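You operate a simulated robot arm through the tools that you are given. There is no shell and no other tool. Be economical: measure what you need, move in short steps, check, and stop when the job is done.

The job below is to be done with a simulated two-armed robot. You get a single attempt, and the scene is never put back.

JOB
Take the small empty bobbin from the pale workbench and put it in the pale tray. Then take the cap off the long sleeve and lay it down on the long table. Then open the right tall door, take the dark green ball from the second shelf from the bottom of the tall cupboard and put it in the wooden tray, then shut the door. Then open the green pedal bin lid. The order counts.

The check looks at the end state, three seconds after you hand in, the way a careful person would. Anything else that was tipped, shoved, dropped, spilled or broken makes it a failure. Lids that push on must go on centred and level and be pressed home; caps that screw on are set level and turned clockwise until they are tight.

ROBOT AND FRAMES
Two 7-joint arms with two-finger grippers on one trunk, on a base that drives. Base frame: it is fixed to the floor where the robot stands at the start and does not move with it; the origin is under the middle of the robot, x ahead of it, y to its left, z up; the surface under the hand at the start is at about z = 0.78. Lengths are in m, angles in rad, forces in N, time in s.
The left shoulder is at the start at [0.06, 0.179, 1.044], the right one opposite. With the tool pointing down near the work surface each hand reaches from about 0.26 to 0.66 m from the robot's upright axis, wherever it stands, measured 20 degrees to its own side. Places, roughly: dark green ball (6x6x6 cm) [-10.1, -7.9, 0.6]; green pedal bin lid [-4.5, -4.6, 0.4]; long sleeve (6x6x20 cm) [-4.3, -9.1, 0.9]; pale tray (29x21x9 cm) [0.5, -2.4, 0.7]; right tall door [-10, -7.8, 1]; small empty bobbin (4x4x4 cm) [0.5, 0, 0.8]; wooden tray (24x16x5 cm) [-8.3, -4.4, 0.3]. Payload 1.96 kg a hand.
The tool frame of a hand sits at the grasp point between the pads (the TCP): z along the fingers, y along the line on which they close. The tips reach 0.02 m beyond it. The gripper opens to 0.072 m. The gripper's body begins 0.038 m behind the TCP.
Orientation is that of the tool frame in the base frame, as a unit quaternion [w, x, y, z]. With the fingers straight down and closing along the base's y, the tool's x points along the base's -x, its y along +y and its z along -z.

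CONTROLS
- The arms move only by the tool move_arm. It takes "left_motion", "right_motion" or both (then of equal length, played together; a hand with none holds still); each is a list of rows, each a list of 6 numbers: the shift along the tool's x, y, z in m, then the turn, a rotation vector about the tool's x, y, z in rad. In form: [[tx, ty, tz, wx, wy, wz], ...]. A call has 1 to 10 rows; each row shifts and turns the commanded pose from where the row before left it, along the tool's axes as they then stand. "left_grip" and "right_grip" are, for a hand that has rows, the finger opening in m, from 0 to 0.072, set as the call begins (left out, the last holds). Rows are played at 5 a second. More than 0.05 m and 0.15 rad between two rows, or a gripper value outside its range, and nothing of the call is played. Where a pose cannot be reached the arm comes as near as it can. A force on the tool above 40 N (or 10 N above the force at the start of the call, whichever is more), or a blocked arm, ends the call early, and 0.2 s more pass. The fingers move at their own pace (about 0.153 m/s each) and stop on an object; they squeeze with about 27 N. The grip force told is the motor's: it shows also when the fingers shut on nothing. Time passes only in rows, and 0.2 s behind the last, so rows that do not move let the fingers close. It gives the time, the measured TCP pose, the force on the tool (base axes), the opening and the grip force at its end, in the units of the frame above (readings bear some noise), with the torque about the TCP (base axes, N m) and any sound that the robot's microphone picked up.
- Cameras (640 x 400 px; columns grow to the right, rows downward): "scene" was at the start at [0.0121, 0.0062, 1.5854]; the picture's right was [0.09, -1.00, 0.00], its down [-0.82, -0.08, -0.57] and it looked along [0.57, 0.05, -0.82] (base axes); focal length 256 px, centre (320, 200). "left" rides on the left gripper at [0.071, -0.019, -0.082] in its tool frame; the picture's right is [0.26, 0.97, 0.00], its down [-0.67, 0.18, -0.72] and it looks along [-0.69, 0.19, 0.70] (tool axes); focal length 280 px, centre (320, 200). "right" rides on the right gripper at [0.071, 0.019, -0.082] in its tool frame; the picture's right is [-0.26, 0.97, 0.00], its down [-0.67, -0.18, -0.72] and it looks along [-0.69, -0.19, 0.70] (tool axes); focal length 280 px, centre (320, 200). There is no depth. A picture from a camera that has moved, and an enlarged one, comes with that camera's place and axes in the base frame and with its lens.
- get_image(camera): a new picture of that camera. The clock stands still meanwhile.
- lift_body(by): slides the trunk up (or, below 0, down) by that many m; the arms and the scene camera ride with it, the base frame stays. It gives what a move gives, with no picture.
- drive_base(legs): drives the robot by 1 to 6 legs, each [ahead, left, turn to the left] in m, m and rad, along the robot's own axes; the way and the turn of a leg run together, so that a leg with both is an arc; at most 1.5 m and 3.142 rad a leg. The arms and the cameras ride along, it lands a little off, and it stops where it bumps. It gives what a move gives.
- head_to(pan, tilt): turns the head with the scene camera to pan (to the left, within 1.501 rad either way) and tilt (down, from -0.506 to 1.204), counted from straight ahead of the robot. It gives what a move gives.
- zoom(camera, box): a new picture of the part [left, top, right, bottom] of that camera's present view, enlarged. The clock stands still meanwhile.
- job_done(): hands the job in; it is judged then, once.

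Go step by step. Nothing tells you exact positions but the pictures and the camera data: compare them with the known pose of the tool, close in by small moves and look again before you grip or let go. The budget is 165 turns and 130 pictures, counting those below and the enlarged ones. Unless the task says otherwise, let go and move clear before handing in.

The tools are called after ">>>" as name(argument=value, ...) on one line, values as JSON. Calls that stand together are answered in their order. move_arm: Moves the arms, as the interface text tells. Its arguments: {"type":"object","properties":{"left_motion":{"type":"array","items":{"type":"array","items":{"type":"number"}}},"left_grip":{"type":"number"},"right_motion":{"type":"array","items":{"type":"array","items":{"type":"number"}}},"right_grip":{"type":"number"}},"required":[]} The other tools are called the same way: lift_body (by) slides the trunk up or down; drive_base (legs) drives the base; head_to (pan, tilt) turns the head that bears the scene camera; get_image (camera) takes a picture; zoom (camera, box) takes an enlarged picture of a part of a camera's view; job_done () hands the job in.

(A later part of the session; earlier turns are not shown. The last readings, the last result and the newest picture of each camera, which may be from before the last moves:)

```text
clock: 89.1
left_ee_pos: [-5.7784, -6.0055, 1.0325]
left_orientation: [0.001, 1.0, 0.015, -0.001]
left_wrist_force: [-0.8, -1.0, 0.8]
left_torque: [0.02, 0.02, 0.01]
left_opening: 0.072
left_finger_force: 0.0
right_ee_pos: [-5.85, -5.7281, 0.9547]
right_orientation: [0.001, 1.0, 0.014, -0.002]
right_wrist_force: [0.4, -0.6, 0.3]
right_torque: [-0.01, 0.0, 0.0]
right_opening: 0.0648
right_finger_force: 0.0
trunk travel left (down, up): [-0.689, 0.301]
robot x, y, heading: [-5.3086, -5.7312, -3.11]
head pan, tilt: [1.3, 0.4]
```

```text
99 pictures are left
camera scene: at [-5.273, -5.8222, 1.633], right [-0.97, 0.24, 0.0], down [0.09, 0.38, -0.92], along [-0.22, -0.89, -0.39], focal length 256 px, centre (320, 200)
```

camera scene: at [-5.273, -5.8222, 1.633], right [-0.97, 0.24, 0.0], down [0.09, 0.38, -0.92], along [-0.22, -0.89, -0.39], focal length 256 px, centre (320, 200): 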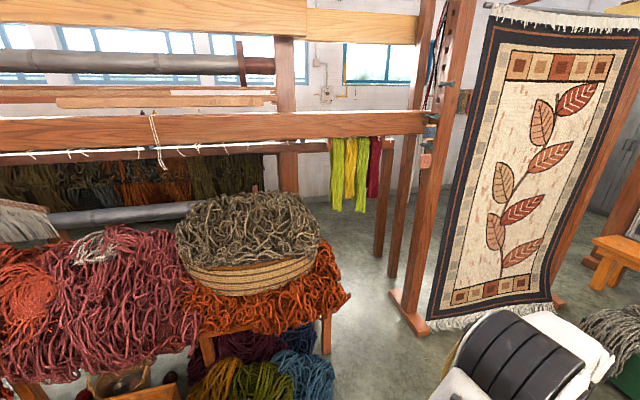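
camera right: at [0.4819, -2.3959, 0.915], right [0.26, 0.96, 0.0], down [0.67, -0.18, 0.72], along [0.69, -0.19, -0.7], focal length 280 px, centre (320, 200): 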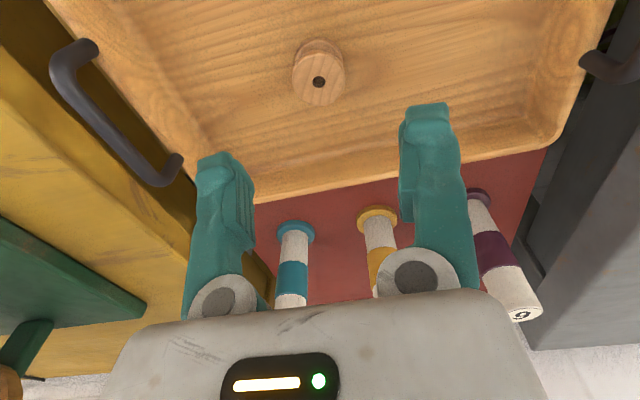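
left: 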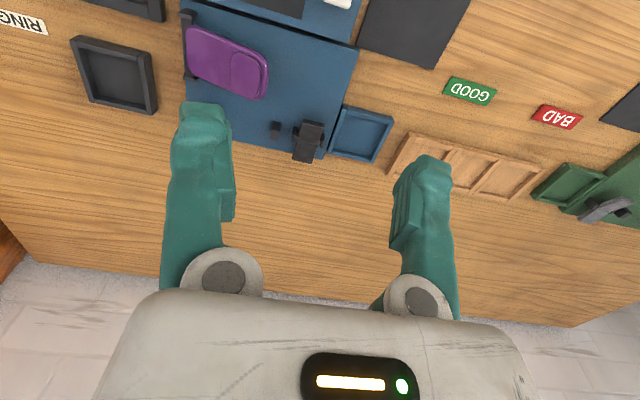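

I'm through the gap. The long loom's end is at x≈−6.4, with a hanging rug from there to about x −7.7. I'll look ahead and to the left.

>>> head_to(pan=0.3, tilt=0.35)

>>> get_image(camera="scene")

>>> head_to(pan=-0.9, tilt=0.35)

>>> get_image(camera="scene")

```text
clock: 90.4
left_ee_pos: [-5.7774, -6.0055, 1.0318]
left_orientation: [0.0, 1.0, 0.015, 0.001]
left_wrist_force: [-0.5, -0.4, -0.4]
left_torque: [-0.02, 0.02, 0.02]
left_opening: 0.072
left_finger_force: 0.1
right_ee_pos: [-5.8493, -5.7282, 0.9538]
right_orientation: [0.001, 1.0, 0.014, -0.002]
right_wrist_force: [0.1, -0.5, -0.6]
right_torque: [0.02, 0.01, 0.01]
right_opening: 0.0648
right_finger_force: 0.1
trunk travel left (down, up): [-0.689, 0.301]
robot x, y, heading: [-5.3093, -5.7334, -3.112]
head pan, tilt: [0.3, 0.351]
```

```text
98 pictures are left
camera scene: at [-5.3388, -5.7625, 1.6376], right [-0.32, 0.95, 0.0], down [0.33, 0.11, -0.94], along [-0.89, -0.3, -0.34], focal length 256 px, centre (320, 200)
```

scene: 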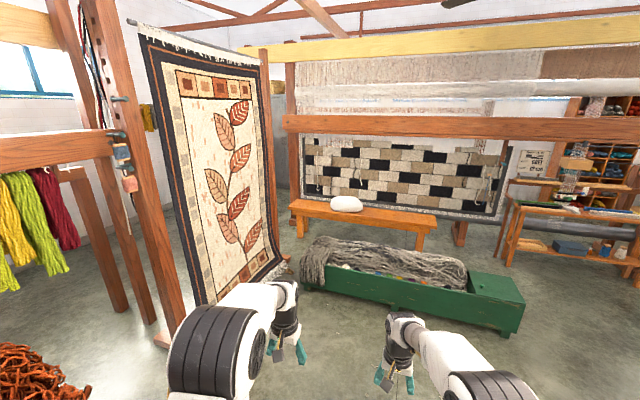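

```text
clock: 91.8
left_ee_pos: [-5.7786, -6.0049, 1.0315]
left_orientation: [0.0, 1.0, 0.015, 0.002]
left_wrist_force: [0.8, -0.2, -0.2]
left_torque: [-0.03, -0.01, 0.0]
left_opening: 0.072
left_finger_force: 0.0
right_ee_pos: [-5.8485, -5.7284, 0.9538]
right_orientation: [0.001, 1.0, 0.014, -0.003]
right_wrist_force: [0.1, 0.2, -0.2]
right_torque: [-0.02, -0.01, -0.01]
right_opening: 0.0649
right_finger_force: 0.1
trunk travel left (down, up): [-0.689, 0.301]
robot x, y, heading: [-5.3116, -5.7332, -3.111]
head pan, tilt: [-0.901, 0.351]
```

```text
97 pictures are left
camera scene: at [-5.3107, -5.6611, 1.6376], right [0.77, 0.64, 0.0], down [0.22, -0.26, -0.94], along [-0.6, 0.72, -0.34], focal length 256 px, centre (320, 200)
```

scene: 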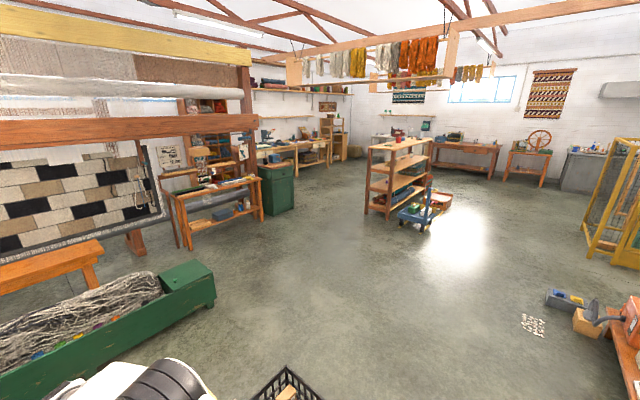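

The rug and the green trough block the right-hand side, so the back strip may need another way in. I'll move nearer the loom's end, raise the trunk and look over the beam.

>>> drive_base(legs=[[0.45, 0.25, 0]])

>>> lift_body(by=0.3)

>>> head_to(pan=1.5, tilt=0.45)

>>> get_image(camera="scene")

```text
clock: 94.7
left_ee_pos: [-6.2123, -6.2714, 1.0328]
left_orientation: [0.0, 1.0, 0.013, 0.002]
left_wrist_force: [0.0, -0.3, 0.4]
left_torque: [-0.01, 0.01, 0.02]
left_opening: 0.0719
left_finger_force: 0.1
right_ee_pos: [-6.2828, -5.9945, 0.9545]
right_orientation: [0.001, 1.0, 0.013, -0.003]
right_wrist_force: [-0.6, 0.4, 0.5]
right_torque: [0.03, -0.01, -0.01]
right_opening: 0.065
right_finger_force: 0.1
trunk travel left (down, up): [-0.689, 0.301]
robot x, y, heading: [-5.7458, -6.0002, -3.119]
head pan, tilt: [-0.901, 0.351]
```

```text
clock: 97.7
left_ee_pos: [-6.2116, -6.2704, 1.3326]
left_orientation: [0.0, 1.0, 0.013, 0.001]
left_wrist_force: [0.0, -0.4, -0.4]
left_torque: [-0.02, 0.02, 0.0]
left_opening: 0.0722
left_finger_force: 0.0
right_ee_pos: [-6.2837, -5.9939, 1.2543]
right_orientation: [0.001, 1.0, 0.014, -0.003]
right_wrist_force: [-0.7, -0.2, 1.1]
right_torque: [0.02, 0.01, -0.03]
right_opening: 0.0648
right_finger_force: 0.1
trunk travel left (down, up): [-0.989, 0.001]
robot x, y, heading: [-5.7441, -6.0011, -3.122]
head pan, tilt: [-0.901, 0.351]
```

```text
clock: 99.9
left_ee_pos: [-6.2125, -6.2715, 1.3319]
left_orientation: [-0.001, 1.0, 0.013, 0.001]
left_wrist_force: [0.6, 0.1, 0.8]
left_torque: [0.02, 0.03, 0.02]
left_opening: 0.072
left_finger_force: 0.0
right_ee_pos: [-6.2826, -5.9946, 1.2526]
right_orientation: [0.001, 1.0, 0.013, -0.002]
right_wrist_force: [0.6, -0.3, 0.1]
right_torque: [0.01, 0.0, 0.0]
right_opening: 0.065
right_finger_force: 0.1
trunk travel left (down, up): [-0.989, 0.001]
robot x, y, heading: [-5.7442, -6.002, -3.116]
head pan, tilt: [1.499, 0.45]
```

```text
96 pictures are left
camera scene: at [-5.6886, -6.0911, 1.9284], right [-1.0, 0.05, 0.0], down [0.02, 0.43, -0.9], along [-0.04, -0.9, -0.44], focal length 256 px, centre (320, 200)
```

scene: 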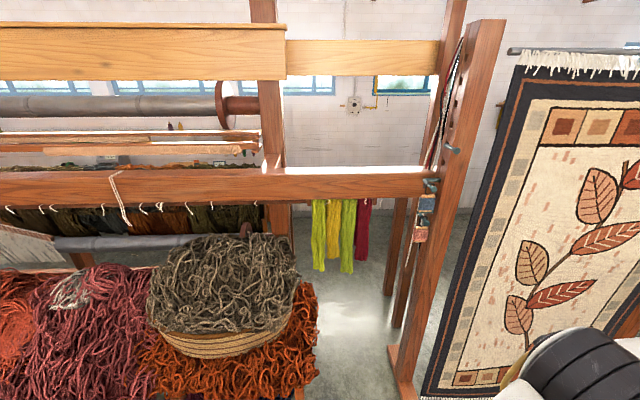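

The wall is at y≈−9.6, and there's a corridor behind the loom. I need a way into it, so I'll go north past the crate and look for a way around the black-and-white loom.

>>> drive_base(legs=[[-0.42, 0.0, -0.02], [0, -1.0, 0], [0, -1.2, 0]])

>>> head_to(pan=0.15, tilt=0.3)

>>> get_image(camera="scene")

```text
clock: 102.1
left_ee_pos: [-5.8706, -6.2566, 1.3293]
left_orientation: [-0.001, 1.0, 0.005, 0.002]
left_wrist_force: [0.4, 0.1, 0.0]
left_torque: [-0.03, 0.0, 0.01]
left_opening: 0.0717
left_finger_force: 0.2
right_ee_pos: [-5.9363, -5.9799, 1.252]
right_orientation: [0.001, 1.0, 0.004, 0.0]
right_wrist_force: [-0.2, 0.4, -0.9]
right_torque: [0.03, 0.01, 0.03]
right_opening: 0.065
right_finger_force: 0.0
trunk travel left (down, up): [-0.989, 0.001]
robot x, y, heading: [-5.3936, -5.9931, -3.136]
head pan, tilt: [1.499, 0.45]
stopped in leg 1: the robot was blocked; the commanded pose is now the measured one
```

```text
clock: 103.6
left_ee_pos: [-5.8631, -6.2565, 1.3314]
left_orientation: [0.0, 1.0, 0.004, 0.001]
left_wrist_force: [-0.2, 0.6, 0.0]
left_torque: [-0.03, 0.0, 0.0]
left_opening: 0.0719
left_finger_force: 0.1
right_ee_pos: [-5.9294, -5.9788, 1.2549]
right_orientation: [0.0, 1.0, 0.004, -0.004]
right_wrist_force: [0.6, 0.0, 0.1]
right_torque: [-0.01, 0.01, -0.01]
right_opening: 0.065
right_finger_force: 0.1
trunk travel left (down, up): [-0.989, 0.001]
robot x, y, heading: [-5.396, -5.9924, -3.134]
head pan, tilt: [0.15, 0.3]
```

```text
95 pictures are left
camera scene: at [-5.4228, -6.0091, 1.9424], right [-0.16, 0.99, 0.0], down [0.29, 0.05, -0.96], along [-0.94, -0.15, -0.29], focal length 256 px, centre (320, 200)
```

scene: 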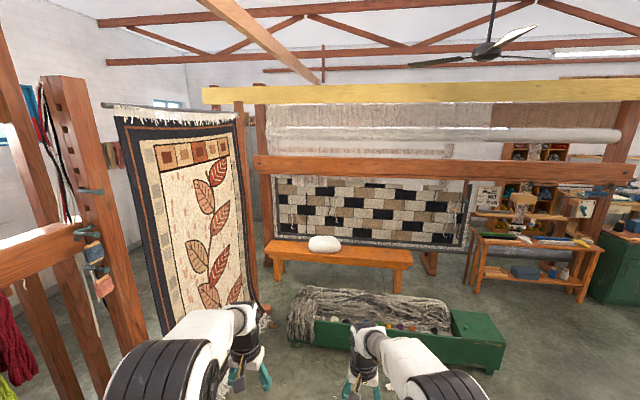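

The basket bin behind me blocked the reverse drive. I'll edge forward, slide right, and only then back up a little and go north.

>>> drive_base(legs=[[0.04, 0, 0], [0, -0.3, 0], [-0.22, -0.05, 0], [0, -1.3, 0]])

>>> head_to(pan=1.5, tilt=0.6)

>>> get_image(camera="scene")

>>> head_to(pan=0.1, tilt=0.3)

>>> get_image(camera="scene")

```text
clock: 113.5
left_ee_pos: [-5.6948, -4.6448, 1.3319]
left_orientation: [-0.001, 1.0, 0.008, 0.001]
left_wrist_force: [0.1, 0.7, 0.5]
left_torque: [0.03, 0.01, 0.02]
left_opening: 0.072
left_finger_force: 0.1
right_ee_pos: [-5.7631, -4.3662, 1.2548]
right_orientation: [0.001, 1.0, 0.008, -0.003]
right_wrist_force: [0.1, 0.1, -0.1]
right_torque: [0.04, 0.01, 0.0]
right_opening: 0.0649
right_finger_force: 0.0
trunk travel left (down, up): [-0.989, 0.001]
robot x, y, heading: [-5.2231, -4.3783, -3.127]
head pan, tilt: [0.15, 0.3]
```

```text
clock: 115.0
left_ee_pos: [-5.6961, -4.6428, 1.3322]
left_orientation: [0.0, 1.0, 0.009, 0.001]
left_wrist_force: [0.1, -0.7, -0.5]
left_torque: [-0.01, 0.03, 0.02]
left_opening: 0.072
left_finger_force: 0.0
right_ee_pos: [-5.7636, -4.3656, 1.2548]
right_orientation: [0.001, 1.0, 0.009, -0.002]
right_wrist_force: [-0.1, 0.1, 0.6]
right_torque: [0.02, -0.02, -0.01]
right_opening: 0.065
right_finger_force: 0.0
trunk travel left (down, up): [-0.989, 0.001]
robot x, y, heading: [-5.2236, -4.376, -3.123]
head pan, tilt: [1.499, 0.6]
```

```text
94 pictures are left
camera scene: at [-5.1695, -4.4652, 1.9149], right [-1.0, 0.06, 0.0], down [0.03, 0.56, -0.83], along [-0.05, -0.82, -0.56], focal length 256 px, centre (320, 200)
```

scene: 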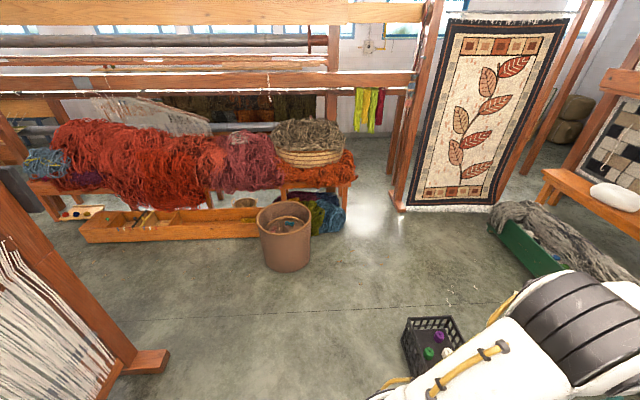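

```text
clock: 116.5
left_ee_pos: [-5.6933, -4.6424, 1.3317]
left_orientation: [0.0, 1.0, 0.009, 0.001]
left_wrist_force: [-0.1, -0.2, -0.4]
left_torque: [0.02, 0.02, -0.02]
left_opening: 0.072
left_finger_force: 0.1
right_ee_pos: [-5.7633, -4.3662, 1.2544]
right_orientation: [0.001, 1.0, 0.008, -0.003]
right_wrist_force: [0.8, -0.1, 0.1]
right_torque: [0.04, -0.04, 0.04]
right_opening: 0.0651
right_finger_force: 0.1
trunk travel left (down, up): [-0.989, 0.001]
robot x, y, heading: [-5.2248, -4.3767, -3.127]
head pan, tilt: [0.099, 0.3]
```

```text
93 pictures are left
camera scene: at [-5.2572, -4.3881, 1.9423], right [-0.12, 0.99, 0.0], down [0.29, 0.03, -0.96], along [-0.95, -0.11, -0.3], focal length 256 px, centre (320, 200)
```

scene: 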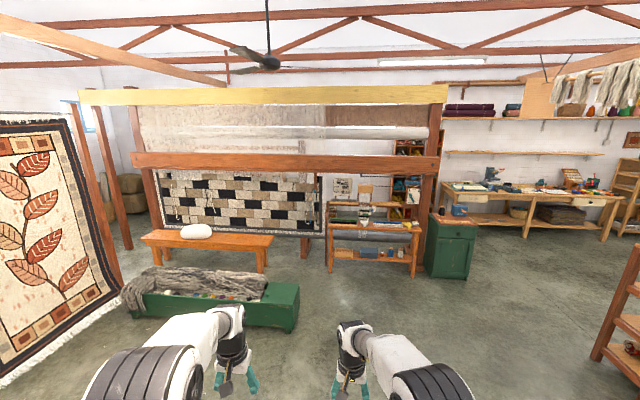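

The bin looks about where it was. Next I'll scout the west side, past the green cabinet and behind the black-and-white loom, since the cupboard at (−10, −7.9) must be reached from there.

>>> drive_base(legs=[[1.0, -0.8, 0], [1.1, -0.8, 0]])

>>> head_to(pan=0.6, tilt=0.35)

>>> get_image(camera="scene")

```text
clock: 129.2
left_ee_pos: [-7.7857, -3.0858, 1.3328]
left_orientation: [-0.001, 1.0, 0.01, -0.001]
left_wrist_force: [0.8, -0.3, -0.3]
left_torque: [-0.03, -0.03, 0.03]
left_opening: 0.0721
left_finger_force: 0.0
right_ee_pos: [-7.8562, -2.8074, 1.2541]
right_orientation: [0.0, 1.0, 0.009, -0.003]
right_wrist_force: [0.3, -0.1, 0.3]
right_torque: [0.0, 0.03, -0.02]
right_opening: 0.0648
right_finger_force: 0.1
trunk travel left (down, up): [-0.989, 0.001]
robot x, y, heading: [-7.3126, -2.8187, -3.123]
head pan, tilt: [0.099, 0.3]
```

```text
clock: 130.1
left_ee_pos: [-7.7868, -3.0843, 1.3311]
left_orientation: [0.0, 1.0, 0.01, 0.002]
left_wrist_force: [-1.0, 0.2, -1.1]
left_torque: [-0.01, 0.0, 0.0]
left_opening: 0.072
left_finger_force: 0.0
right_ee_pos: [-7.8564, -2.8059, 1.2544]
right_orientation: [0.001, 1.0, 0.009, -0.002]
right_wrist_force: [-0.6, -0.6, -0.7]
right_torque: [0.01, -0.01, 0.01]
right_opening: 0.065
right_finger_force: 0.0
trunk travel left (down, up): [-0.989, 0.001]
robot x, y, heading: [-7.3189, -2.818, -3.123]
head pan, tilt: [0.6, 0.351]
```

```text
92 pictures are left
camera scene: at [-7.3326, -2.8707, 1.9376], right [-0.58, 0.81, 0.0], down [0.28, 0.2, -0.94], along [-0.77, -0.54, -0.34], focal length 256 px, centre (320, 200)
```

scene: 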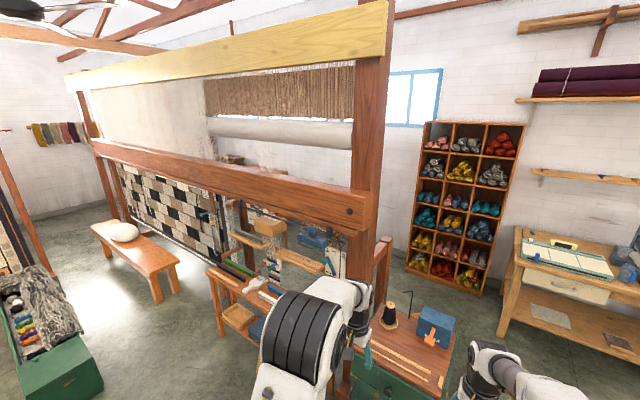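

There is a clear passage behind that loom, between the green cabinet and the pigeonhole rack. I'll drive around the cabinet and turn to face −y.

>>> drive_base(legs=[[0.2, -0.75, 0], [0.8, 0, 0], [0.8, 0, 0], [0, 0, 1.55]])

>>> head_to(pan=0, tilt=0.4)

>>> get_image(camera="scene")

```text
clock: 132.9
left_ee_pos: [-7.9664, -2.6229, 1.332]
left_orientation: [-0.003, 0.996, -0.088, -0.001]
left_wrist_force: [1.1, -1.1, -0.3]
left_torque: [0.05, -0.02, 0.01]
left_opening: 0.072
left_finger_force: 0.0
right_ee_pos: [-7.9811, -2.3365, 1.2546]
right_orientation: [-0.002, 0.996, -0.09, -0.003]
right_wrist_force: [-0.3, -0.2, -0.2]
right_torque: [0.03, 0.0, -0.01]
right_opening: 0.065
right_finger_force: 0.0
trunk travel left (down, up): [-0.989, 0.001]
robot x, y, heading: [-7.4529, -2.4457, 2.961]
head pan, tilt: [0.6, 0.351]
stopped in leg 1: the robot was blocked; the commanded pose is now the measured one
```

```text
clock: 133.9
left_ee_pos: [-7.9683, -2.6148, 1.3318]
left_orientation: [0.0, 0.996, -0.088, 0.001]
left_wrist_force: [-0.2, 0.3, 0.5]
left_torque: [-0.02, -0.01, 0.02]
left_opening: 0.0722
left_finger_force: 0.0
right_ee_pos: [-7.9828, -2.3293, 1.2547]
right_orientation: [0.002, 0.996, -0.09, -0.003]
right_wrist_force: [0.5, 0.6, -0.3]
right_torque: [-0.01, 0.05, 0.03]
right_opening: 0.0649
right_finger_force: 0.0
trunk travel left (down, up): [-0.989, 0.001]
robot x, y, heading: [-7.457, -2.4448, 2.961]
head pan, tilt: [0.0, 0.4]
```

```text
91 pictures are left
camera scene: at [-7.488, -2.4398, 1.9331], right [0.18, 0.98, 0.0], down [0.38, -0.07, -0.92], along [-0.91, 0.16, -0.39], focal length 256 px, centre (320, 200)
```

scene: 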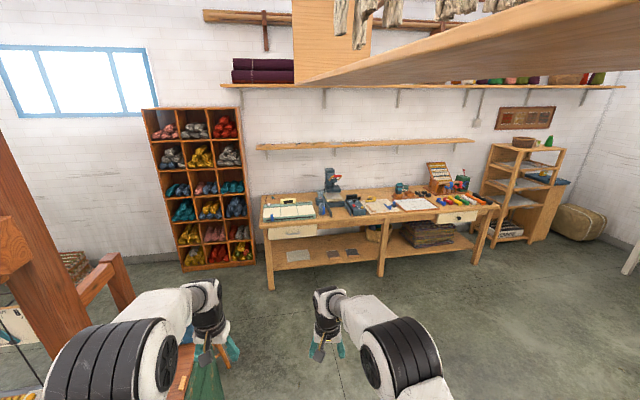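

Something blocked me on the right, most likely the freestanding shelf. I'll look at it.

>>> head_to(pan=-1.3, tilt=0.7)

>>> get_image(camera="scene")

```text
clock: 135.3
left_ee_pos: [-7.9689, -2.6169, 1.332]
left_orientation: [0.0, 0.996, -0.088, 0.0]
left_wrist_force: [-0.2, 0.7, -0.1]
left_torque: [-0.01, 0.0, 0.03]
left_opening: 0.0719
left_finger_force: 0.0
right_ee_pos: [-7.9813, -2.3311, 1.2545]
right_orientation: [0.0, 0.996, -0.09, -0.003]
right_wrist_force: [0.5, -0.4, 1.0]
right_torque: [-0.03, 0.02, -0.01]
right_opening: 0.065
right_finger_force: 0.1
trunk travel left (down, up): [-0.989, 0.001]
robot x, y, heading: [-7.4567, -2.4487, 2.962]
head pan, tilt: [-1.3, 0.7]
```

```text
90 pictures are left
camera scene: at [-7.4046, -2.373, 1.9063], right [1.0, 0.09, 0.0], down [0.06, -0.64, -0.77], along [-0.07, 0.76, -0.64], focal length 256 px, centre (320, 200)
```

scene: 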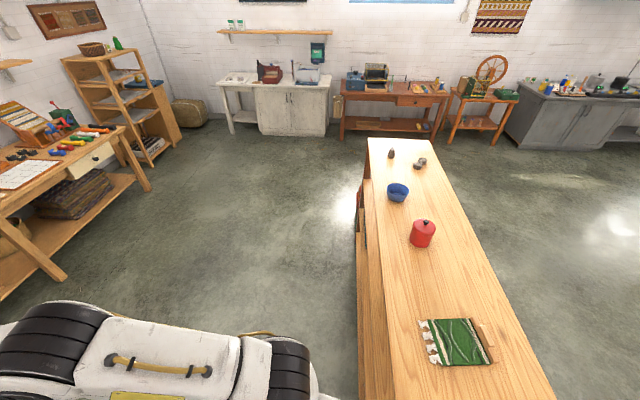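

The freestanding shelf still stands squarely; the robot's rear corner met it. I'll drive forward away from it, past the cabinet, then turn to face −y.

>>> drive_base(legs=[[0.8, 0, 0], [0.85, 0, 0], [0, 0, 1.75]])

>>> head_to(pan=0, tilt=0.45)

>>> get_image(camera="scene")

```text
clock: 148.1
left_ee_pos: [-8.8573, -2.617, 1.3311]
left_orientation: [-0.001, 0.713, 0.701, 0.0]
left_wrist_force: [-0.5, 0.2, -0.4]
left_torque: [-0.02, -0.05, 0.0]
left_opening: 0.0717
left_finger_force: 0.1
right_ee_pos: [-9.1383, -2.6749, 1.2533]
right_orientation: [0.003, 0.714, 0.7, -0.001]
right_wrist_force: [0.8, 0.3, 0.2]
right_torque: [0.02, 0.02, -0.02]
right_opening: 0.0648
right_finger_force: 0.0
trunk travel left (down, up): [-0.989, 0.001]
robot x, y, heading: [-9.1092, -2.1377, -1.591]
head pan, tilt: [-1.3, 0.7]
```

```text
clock: 149.5
left_ee_pos: [-8.8575, -2.6155, 1.3317]
left_orientation: [-0.001, 0.713, 0.701, 0.0]
left_wrist_force: [-0.4, 0.9, -0.2]
left_torque: [0.04, 0.0, 0.01]
left_opening: 0.072
left_finger_force: 0.1
right_ee_pos: [-9.1371, -2.674, 1.2541]
right_orientation: [0.002, 0.714, 0.7, -0.002]
right_wrist_force: [-0.5, -0.4, 0.2]
right_torque: [0.04, -0.02, 0.01]
right_opening: 0.0648
right_finger_force: 0.0
trunk travel left (down, up): [-0.989, 0.001]
robot x, y, heading: [-9.1042, -2.1393, -1.588]
head pan, tilt: [0.0, 0.45]
```

```text
89 pictures are left
camera scene: at [-9.1066, -2.1695, 1.9284], right [-1.0, 0.02, 0.0], down [0.01, 0.44, -0.9], along [-0.02, -0.9, -0.44], focal length 256 px, centre (320, 200)
```

scene: 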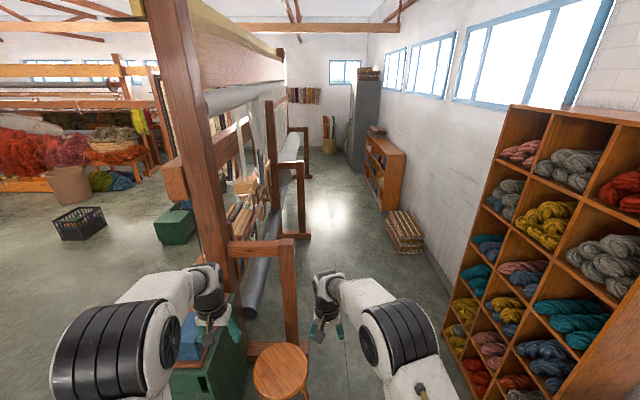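

The tall grey cupboard stands at the end of this aisle. I'll thread between the desk leg and the stool, then go down the aisle at x≈−9.45.

>>> drive_base(legs=[[0.35, -0.2, 0.017], [0.45, -0.14, 0], [1.3, 0, 0]])

>>> get_image(camera="scene")

```text
clock: 160.5
left_ee_pos: [-9.2266, -4.6917, 1.3319]
left_orientation: [-0.002, 0.714, 0.7, 0.0]
left_wrist_force: [-0.6, 0.1, 0.3]
left_torque: [0.0, 0.01, 0.0]
left_opening: 0.0722
left_finger_force: 0.1
right_ee_pos: [-9.5076, -4.7505, 1.2551]
right_orientation: [0.003, 0.715, 0.699, -0.001]
right_wrist_force: [0.0, 0.4, 0.5]
right_torque: [0.02, 0.0, 0.02]
right_opening: 0.0652
right_finger_force: 0.1
trunk travel left (down, up): [-0.989, 0.001]
robot x, y, heading: [-9.4734, -4.2163, -1.59]
head pan, tilt: [0.0, 0.45]
```

```text
88 pictures are left
camera scene: at [-9.4754, -4.2446, 1.9284], right [-1.0, 0.02, 0.0], down [0.01, 0.43, -0.9], along [-0.02, -0.9, -0.43], focal length 256 px, centre (320, 200)
```

scene: 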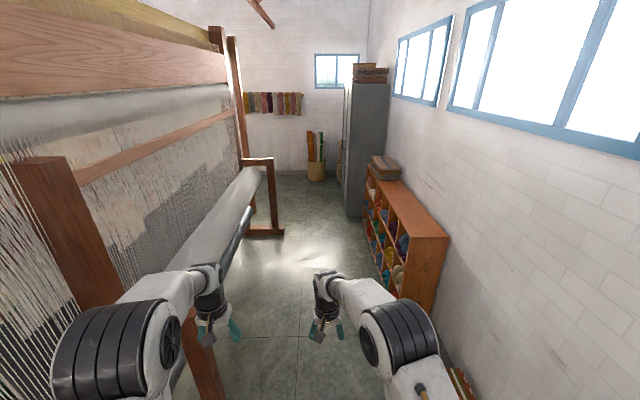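

The way is clear; I'll go on down the aisle.

>>> drive_base(legs=[[1.4, 0, 0.01], [1.4, 0, 0], [1.2, 0.1, 0]])

>>> head_to(pan=1.3, tilt=0.35)

>>> get_image(camera="scene")

>>> head_to(pan=-1.5, tilt=0.5)

>>> get_image(camera="scene")

```text
clock: 179.6
left_ee_pos: [-9.202, -8.6478, 1.3315]
left_orientation: [-0.001, 0.714, 0.7, 0.0]
left_wrist_force: [0.0, 0.2, 0.4]
left_torque: [-0.01, 0.0, -0.01]
left_opening: 0.0721
left_finger_force: 0.1
right_ee_pos: [-9.4829, -8.705, 1.2539]
right_orientation: [0.004, 0.715, 0.699, -0.003]
right_wrist_force: [0.3, -0.4, 0.2]
right_torque: [-0.02, 0.01, 0.04]
right_opening: 0.0648
right_finger_force: 0.0
trunk travel left (down, up): [-0.989, 0.001]
robot x, y, heading: [-9.4521, -8.1706, -1.593]
head pan, tilt: [0.0, 0.45]
```

```text
clock: 181.0
left_ee_pos: [-9.2009, -8.6497, 1.3321]
left_orientation: [0.0, 0.714, 0.7, 0.001]
left_wrist_force: [-0.3, -0.3, 0.0]
left_torque: [0.0, -0.03, -0.02]
left_opening: 0.0721
left_finger_force: 0.1
right_ee_pos: [-9.4821, -8.706, 1.2542]
right_orientation: [0.002, 0.715, 0.699, -0.001]
right_wrist_force: [0.2, 0.2, -0.4]
right_torque: [0.0, -0.01, -0.02]
right_opening: 0.0648
right_finger_force: 0.1
trunk travel left (down, up): [-0.989, 0.001]
robot x, y, heading: [-9.4562, -8.1682, -1.593]
head pan, tilt: [1.3, 0.351]
```

```text
87 pictures are left
camera scene: at [-9.3597, -8.1364, 1.9376], right [-0.29, -0.96, 0.0], down [-0.33, 0.1, -0.94], along [0.9, -0.27, -0.34], focal length 256 px, centre (320, 200)
```

scene: 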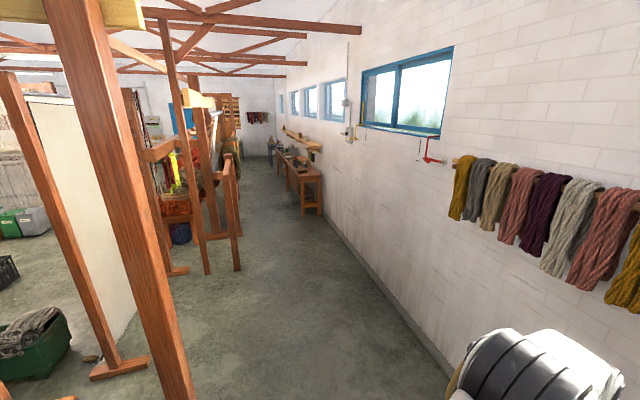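

```text
clock: 183.5
left_ee_pos: [-9.2023, -8.6481, 1.3319]
left_orientation: [-0.001, 0.714, 0.7, 0.002]
left_wrist_force: [0.0, -0.8, -0.6]
left_torque: [0.0, 0.0, -0.02]
left_opening: 0.0718
left_finger_force: 0.0
right_ee_pos: [-9.4812, -8.7062, 1.2551]
right_orientation: [0.003, 0.715, 0.699, -0.001]
right_wrist_force: [0.4, 0.8, -1.0]
right_torque: [0.0, -0.01, -0.02]
right_opening: 0.0651
right_finger_force: 0.1
trunk travel left (down, up): [-0.989, 0.001]
robot x, y, heading: [-9.4496, -8.1696, -1.589]
head pan, tilt: [-1.499, 0.499]
```

```text
86 pictures are left
camera scene: at [-9.5397, -8.1137, 1.9239], right [-0.05, 1.0, 0.0], down [0.48, 0.02, -0.88], along [-0.88, -0.04, -0.48], focal length 256 px, centre (320, 200)
```

scene: 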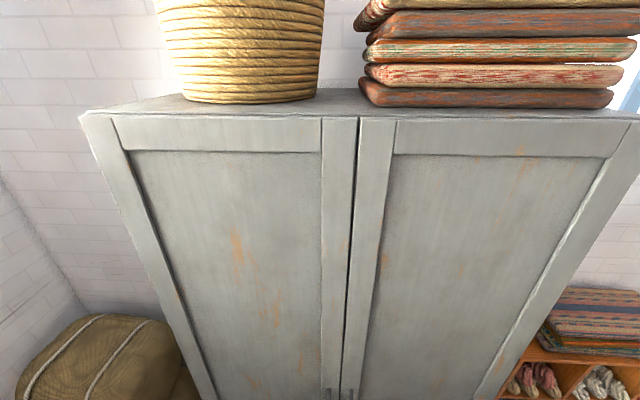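

A clear corridor about 1 m wide leads to a long table along the wall at x≈−5, and the grey cupboard's doors are right beside me. I'll slide along the corridor to the table.

>>> drive_base(legs=[[0.23, 0.5, 0.018], [0, 1.4, 0], [0, 1.4, 0], [0, 1.2, 0]])

>>> head_to(pan=0.4, tilt=0.6)

>>> get_image(camera="scene")

```text
clock: 205.5
left_ee_pos: [-4.7289, -8.981, 1.3318]
left_orientation: [-0.001, 0.729, 0.684, 0.001]
left_wrist_force: [-0.7, -0.3, -0.3]
left_torque: [0.04, -0.01, -0.01]
left_opening: 0.0718
left_finger_force: 0.1
right_ee_pos: [-5.0119, -9.0276, 1.2537]
right_orientation: [0.004, 0.73, 0.684, 0.0]
right_wrist_force: [-1.1, 0.1, 0.4]
right_torque: [0.01, 0.01, 0.0]
right_opening: 0.0651
right_finger_force: 0.1
trunk travel left (down, up): [-0.989, 0.001]
robot x, y, heading: [-4.9593, -8.4898, -1.633]
head pan, tilt: [-1.499, 0.499]
```

```text
clock: 207.4
left_ee_pos: [-4.7284, -8.9808, 1.3312]
left_orientation: [-0.001, 0.729, 0.684, 0.0]
left_wrist_force: [0.4, 0.3, 0.1]
left_torque: [-0.02, 0.0, 0.04]
left_opening: 0.0721
left_finger_force: 0.1
right_ee_pos: [-5.0108, -9.0277, 1.2538]
right_orientation: [0.002, 0.729, 0.684, -0.001]
right_wrist_force: [-0.5, 0.2, 0.5]
right_torque: [-0.03, -0.01, 0.05]
right_opening: 0.065
right_finger_force: 0.0
trunk travel left (down, up): [-0.989, 0.001]
robot x, y, heading: [-4.9539, -8.4924, -1.635]
head pan, tilt: [0.4, 0.6]
```

```text
85 pictures are left
camera scene: at [-4.9236, -8.5164, 1.9148], right [-0.94, -0.33, 0.0], down [-0.19, 0.53, -0.83], along [0.27, -0.78, -0.57], focal length 256 px, centre (320, 200)
```

scene: 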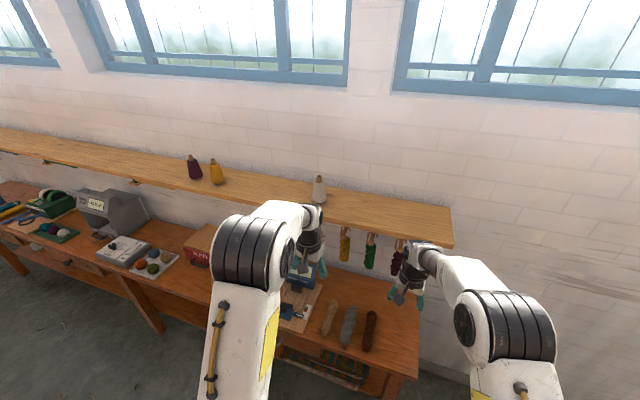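

The sleeve should be hidden behind my left arm in this view. I'll look with the left and right hand cameras.

>>> get_image(camera="left")

>>> head_to(pan=0.9, tilt=0.8)

>>> get_image(camera="scene")

```text
84 pictures are left
camera left: at [-4.7434, -8.9113, 1.4123], right [0.98, 0.2, 0.0], down [0.14, -0.69, 0.71], along [0.14, -0.7, -0.7], focal length 280 px, centre (320, 200)
```

left: 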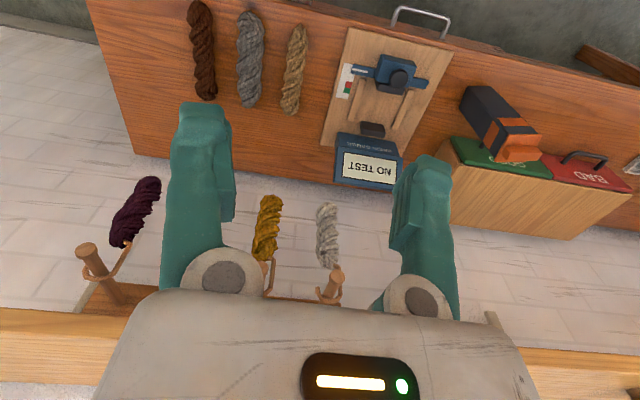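

```text
clock: 208.3
left_ee_pos: [-4.728, -8.9821, 1.3317]
left_orientation: [0.0, 0.728, 0.685, 0.001]
left_wrist_force: [-0.1, 0.0, 0.5]
left_torque: [0.04, 0.01, 0.01]
left_opening: 0.072
left_finger_force: 0.1
right_ee_pos: [-5.012, -9.028, 1.2547]
right_orientation: [0.002, 0.729, 0.684, -0.002]
right_wrist_force: [0.7, 0.3, -0.9]
right_torque: [-0.01, -0.01, 0.02]
right_opening: 0.0649
right_finger_force: 0.1
trunk travel left (down, up): [-0.989, 0.001]
robot x, y, heading: [-4.9522, -8.4896, -1.638]
head pan, tilt: [0.901, 0.799]
```

```text
83 pictures are left
camera scene: at [-4.8927, -8.4871, 1.898], right [-0.67, -0.74, 0.0], down [-0.53, 0.48, -0.7], along [0.52, -0.47, -0.72], focal length 256 px, centre (320, 200)
```

scene: 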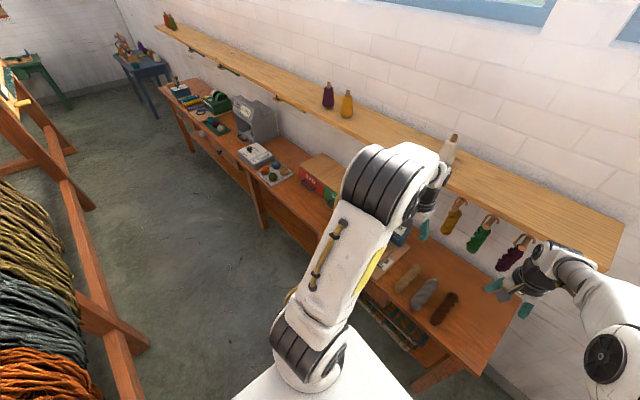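

The sleeve appears to be the dark upright tube with the orange cap, at about (−4.34, −9.13) with its top near z 1.0. I'll slide left so it lies slightly to the right of the robot.

>>> drive_base(legs=[[-0.03, 0.8, 0.065]])

>>> get_image(camera="right")

>>> head_to(pan=-0.2, tilt=0.9)

>>> get_image(camera="scene")

```text
clock: 212.5
left_ee_pos: [-3.9272, -8.974, 1.3319]
left_orientation: [-0.001, 0.712, 0.702, 0.0]
left_wrist_force: [0.0, 0.0, -0.8]
left_torque: [0.01, -0.01, 0.01]
left_opening: 0.072
left_finger_force: 0.0
right_ee_pos: [-4.2092, -9.032, 1.2542]
right_orientation: [0.004, 0.713, 0.701, 0.0]
right_wrist_force: [-0.2, 0.0, -0.2]
right_torque: [-0.02, -0.04, 0.01]
right_opening: 0.065
right_finger_force: 0.2
trunk travel left (down, up): [-0.989, 0.001]
robot x, y, heading: [-4.1767, -8.4924, -1.584]
head pan, tilt: [0.901, 0.799]
```

```text
82 pictures are left
camera right: at [-4.1879, -8.962, 1.3349], right [0.96, -0.28, 0.0], down [-0.2, -0.67, 0.72], along [-0.2, -0.69, -0.7], focal length 280 px, centre (320, 200)
```

right: 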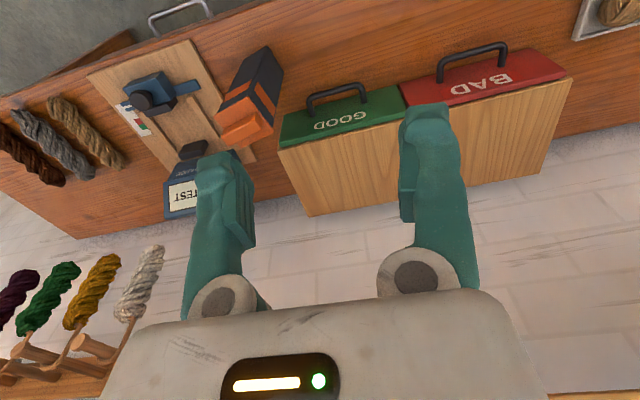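

```text
clock: 213.8
left_ee_pos: [-3.9267, -8.9739, 1.332]
left_orientation: [-0.001, 0.712, 0.702, 0.001]
left_wrist_force: [0.4, -0.1, -0.1]
left_torque: [0.01, -0.02, 0.0]
left_opening: 0.0721
left_finger_force: 0.0
right_ee_pos: [-4.2076, -9.0323, 1.2537]
right_orientation: [0.002, 0.713, 0.702, -0.001]
right_wrist_force: [-0.2, -1.0, -0.4]
right_torque: [0.0, 0.0, -0.01]
right_opening: 0.0648
right_finger_force: 0.0
trunk travel left (down, up): [-0.989, 0.001]
robot x, y, heading: [-4.1765, -8.4951, -1.586]
head pan, tilt: [-0.201, 0.901]
```

```text
81 pictures are left
camera scene: at [-4.1932, -8.5092, 1.8901], right [-0.98, 0.21, 0.0], down [0.17, 0.77, -0.62], along [-0.13, -0.61, -0.78], focal length 256 px, centre (320, 200)
```

scene: 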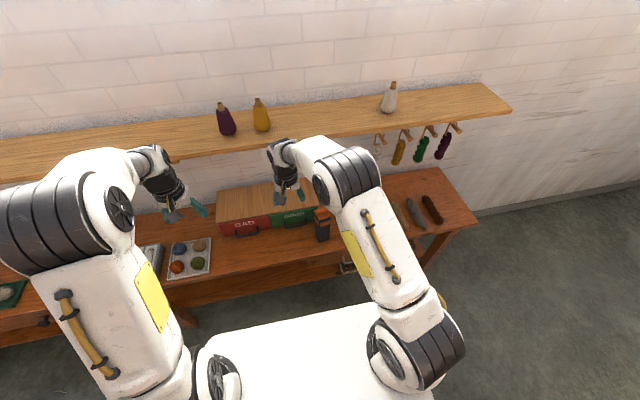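

>>> zoom(camera="right", box=[180, 30, 310, 160])

>>> zoom(camera="scene", box=[270, 180, 370, 280])

```text
3.08 times, centred on (245, 95) of right
camera zoom: at [-4.1868, -8.962, 1.3349], right [0.96, -0.28, 0.0], down [-0.2, -0.67, 0.72], along [-0.2, -0.69, -0.7], focal length 863 px, centre (551, 523)
```

zoom: 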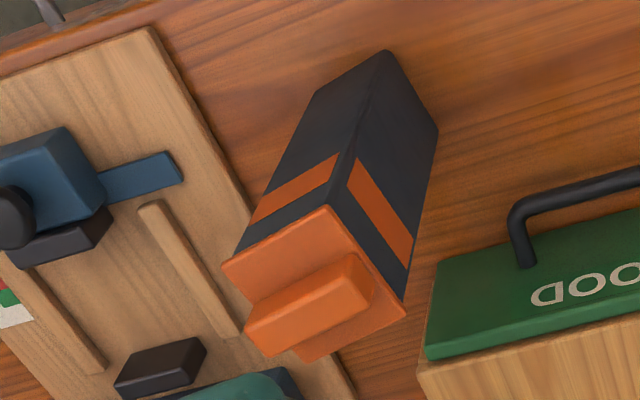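

```text
4.00 times, centred on (320, 230) of scene
camera zoom: at [-4.1932, -8.5092, 1.8901], right [-0.98, 0.21, 0.0], down [0.17, 0.77, -0.62], along [-0.13, -0.61, -0.78], focal length 1024 px, centre (320, 80)
```

zoom: 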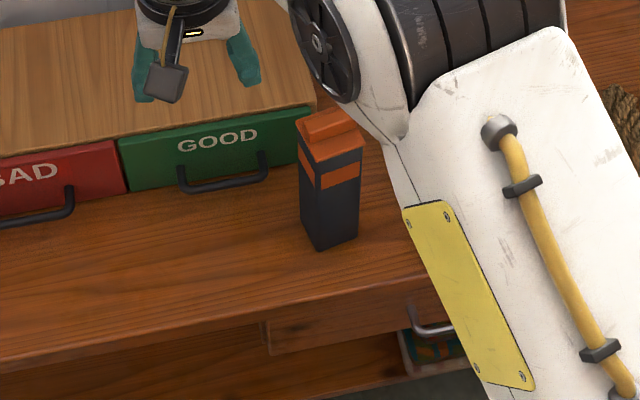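

The sleeve is a square tube with an orange cap that has a bar grip, standing yawed about 10° with the bar at roughly (−4.341, −9.13, 1.00). I'll move the right hand above it, then turn it to pinch the bar across.

>>> move_arm(right_motion=[[-0.02, -0.0264, 0.03, 0, 0, 0], [-0.02, -0.0264, 0.03, 0, 0, 0], [-0.02, -0.0264, 0.03, 0, 0, 0], [-0.02, -0.0264, 0.03, 0, 0, 0], [-0.02, -0.0264, 0.03, 0, 0, 0], [0, 0, 0, 0, 0, 0]], right_grip=0.05)

>>> move_arm(right_motion=[[0, 0, 0, 0, 0, 0.14], [0, 0, 0, 0, 0, 0.14], [0, 0, 0, 0, 0, 0.14], [0, 0, 0, 0, 0, 0.14], [0, 0, 0, 0, 0, 0.14], [0, 0, 0, 0, 0, 0.14], [0, 0, 0, 0, 0, 0.14], [0, 0, 0, 0, 0, 0.14], [0, 0, 0, 0, 0, 0.14], [0, 0, 0, 0, 0, 0.13]])

>>> get_image(camera="right")

>>> get_image(camera="scene")

```text
clock: 215.2
left_ee_pos: [-3.9274, -8.9737, 1.3317]
left_orientation: [0.0, 0.712, 0.702, 0.001]
left_wrist_force: [0.7, -0.6, -0.3]
left_torque: [0.01, 0.01, 0.03]
left_opening: 0.0718
left_finger_force: 0.0
right_ee_pos: [-4.2868, -9.093, 1.1643]
right_orientation: [0.004, 0.714, 0.7, -0.001]
right_wrist_force: [0.4, -0.5, 0.8]
right_torque: [0.02, 0.01, -0.03]
right_opening: 0.05
right_finger_force: 0.0
right hand out of reach, approached as far as the arm can: row 4, 5
trunk travel left (down, up): [-0.989, 0.001]
robot x, y, heading: [-4.18, -8.4927, -1.587]
head pan, tilt: [-0.201, 0.901]
```

```text
clock: 217.4
left_ee_pos: [-3.9278, -8.9724, 1.3311]
left_orientation: [0.0, 0.712, 0.702, 0.001]
left_wrist_force: [-0.4, 0.1, -0.1]
left_torque: [-0.03, -0.04, -0.03]
left_opening: 0.072
left_finger_force: 0.0
right_ee_pos: [-4.2875, -9.0913, 1.1638]
right_orientation: [0.002, 0.997, 0.081, 0.001]
right_wrist_force: [-0.5, -0.1, -0.1]
right_torque: [-0.01, 0.03, -0.01]
right_opening: 0.0502
right_finger_force: 0.0
trunk travel left (down, up): [-0.989, 0.001]
robot x, y, heading: [-4.1779, -8.4879, -1.589]
head pan, tilt: [-0.201, 0.901]
```

```text
78 pictures are left
camera right: at [-4.215, -9.099, 1.2454], right [-0.1, -0.99, 0.01], down [-0.7, 0.08, 0.71], along [-0.71, 0.07, -0.7], focal length 280 px, centre (320, 200)
```

right: 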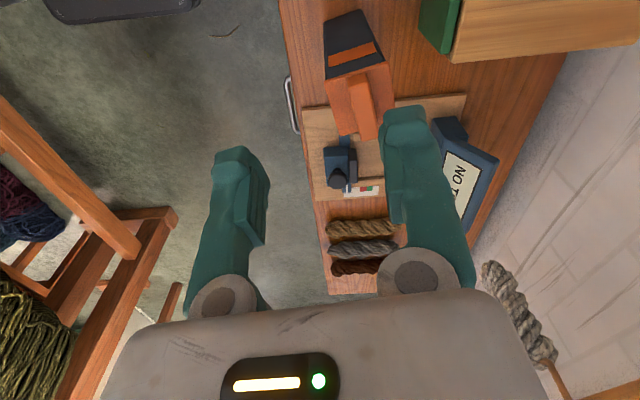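

```text
77 pictures are left
camera scene: at [-4.1931, -8.5091, 1.8901], right [-0.98, 0.22, 0.0], down [0.17, 0.77, -0.62], along [-0.13, -0.61, -0.78], focal length 256 px, centre (320, 200)
```

scene: 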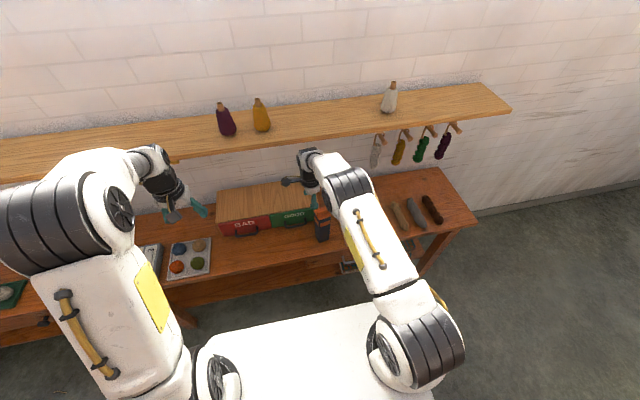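

The hand is turned correctly. I'll shift the base by a few centimetres to put the hand over the cap, and lower the trunk 6 cm.

>>> drive_base(legs=[[0.04, -0.053, 0]])

>>> lift_body(by=-0.06)

>>> get_image(camera="right")

>>> zoom(camera="scene", box=[250, 130, 390, 270])

```text
clock: 218.4
left_ee_pos: [-3.9706, -9.0056, 1.3315]
left_orientation: [-0.001, 0.711, 0.703, -0.002]
left_wrist_force: [0.0, 1.3, 0.6]
left_torque: [-0.04, 0.06, -0.03]
left_opening: 0.0718
left_finger_force: 0.0
right_ee_pos: [-4.3329, -9.1261, 1.1674]
right_orientation: [0.005, 0.996, 0.084, -0.002]
right_wrist_force: [0.3, 0.6, 0.3]
right_torque: [-0.03, 0.06, 0.01]
right_opening: 0.0497
right_finger_force: 0.0
trunk travel left (down, up): [-0.989, 0.001]
robot x, y, heading: [-4.2302, -8.5353, -1.585]
head pan, tilt: [-0.201, 0.901]
```

```text
clock: 219.4
left_ee_pos: [-3.9778, -9.0121, 1.2717]
left_orientation: [0.0, 0.712, 0.702, 0.0]
left_wrist_force: [0.0, -0.1, -0.2]
left_torque: [0.02, 0.01, 0.0]
left_opening: 0.0721
left_finger_force: 0.0
right_ee_pos: [-4.3384, -9.1305, 1.1045]
right_orientation: [0.004, 0.997, 0.083, 0.002]
right_wrist_force: [0.0, -0.1, 0.5]
right_torque: [0.02, -0.02, 0.01]
right_opening: 0.0499
right_finger_force: 0.2
trunk travel left (down, up): [-0.929, 0.061]
robot x, y, heading: [-4.2301, -8.5329, -1.586]
head pan, tilt: [-0.201, 0.901]
```

```text
76 pictures are left
camera right: at [-4.2655, -9.1382, 1.1854], right [-0.1, -1.0, 0.01], down [-0.7, 0.07, 0.71], along [-0.71, 0.07, -0.7], focal length 280 px, centre (320, 200)
```

right: 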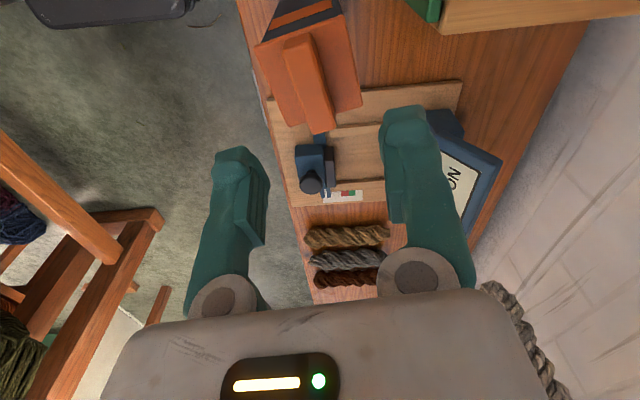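

```text
2.86 times, centred on (320, 200) of scene
camera zoom: at [-4.2457, -8.5486, 1.8301], right [-0.98, 0.21, 0.0], down [0.17, 0.77, -0.62], along [-0.13, -0.61, -0.78], focal length 731 px, centre (320, 200)
```

zoom: 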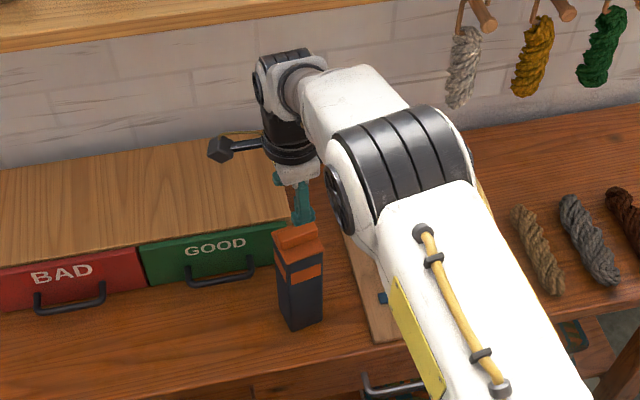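

I need the bar's exact yaw, so I'll enlarge the right-hand view.

>>> zoom(camera="right", box=[240, 0, 400, 150])

```text
2.67 times, centred on (320, 75) of right
camera zoom: at [-4.2655, -9.1382, 1.1854], right [-0.1, -1.0, 0.01], down [-0.7, 0.07, 0.71], along [-0.71, 0.07, -0.7], focal length 748 px, centre (320, 533)
```

zoom: 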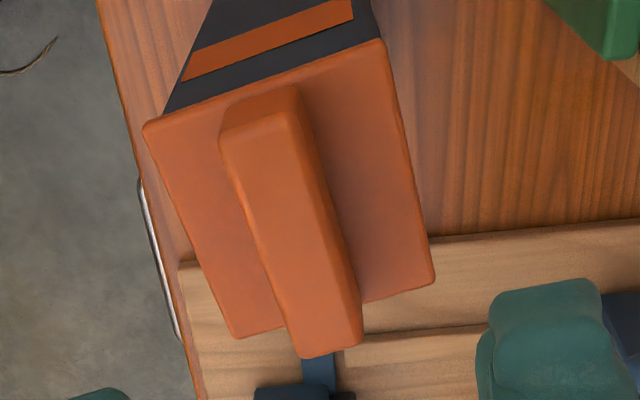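

The yaw matches within about 1°. I'll shift 7 mm sideways and lower to just above the bar.

>>> move_arm(right_motion=[[-0.004, -0.007, 0.02, 0, 0, 0], [0, 0, 0.025, 0, 0, 0], [0, 0, 0.025, 0, 0, 0], [0, 0, 0, 0, 0, 0]])

>>> get_image(camera="right")

>>> zoom(camera="scene", box=[280, 160, 350, 230])

```text
clock: 220.4
left_ee_pos: [-3.9784, -9.0115, 1.2716]
left_orientation: [0.0, 0.711, 0.703, 0.002]
left_wrist_force: [-0.2, -0.3, 0.2]
left_torque: [0.03, 0.01, -0.01]
left_opening: 0.0719
left_finger_force: 0.1
right_ee_pos: [-4.3437, -9.1239, 1.0316]
right_orientation: [0.003, 0.996, 0.084, 0.001]
right_wrist_force: [0.6, -0.9, -0.3]
right_torque: [0.04, 0.01, -0.03]
right_opening: 0.05
right_finger_force: 0.0
trunk travel left (down, up): [-0.929, 0.061]
robot x, y, heading: [-4.229, -8.5308, -1.588]
head pan, tilt: [-0.201, 0.901]
```

```text
73 pictures are left
camera right: at [-4.2707, -9.1323, 1.1128], right [-0.1, -1.0, 0.01], down [-0.7, 0.07, 0.71], along [-0.71, 0.07, -0.7], focal length 280 px, centre (320, 200)
```

right: 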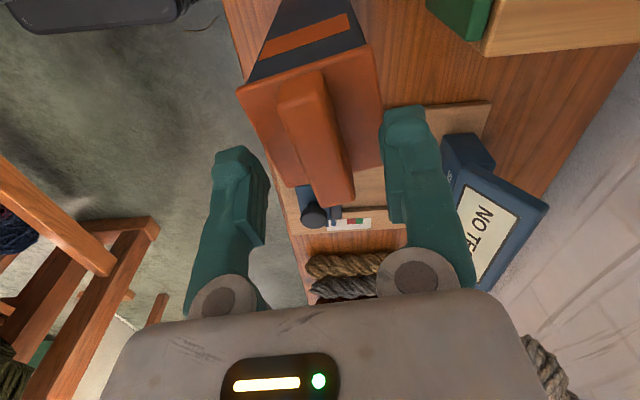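

```text
5.71 times, centred on (315, 195) of scene
camera zoom: at [-4.2456, -8.5483, 1.8301], right [-0.98, 0.21, 0.0], down [0.17, 0.77, -0.62], along [-0.13, -0.61, -0.78], focal length 1462 px, centre (349, 229)
```

zoom: 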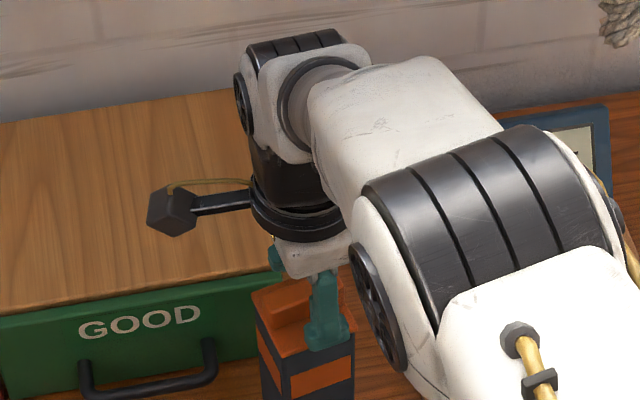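

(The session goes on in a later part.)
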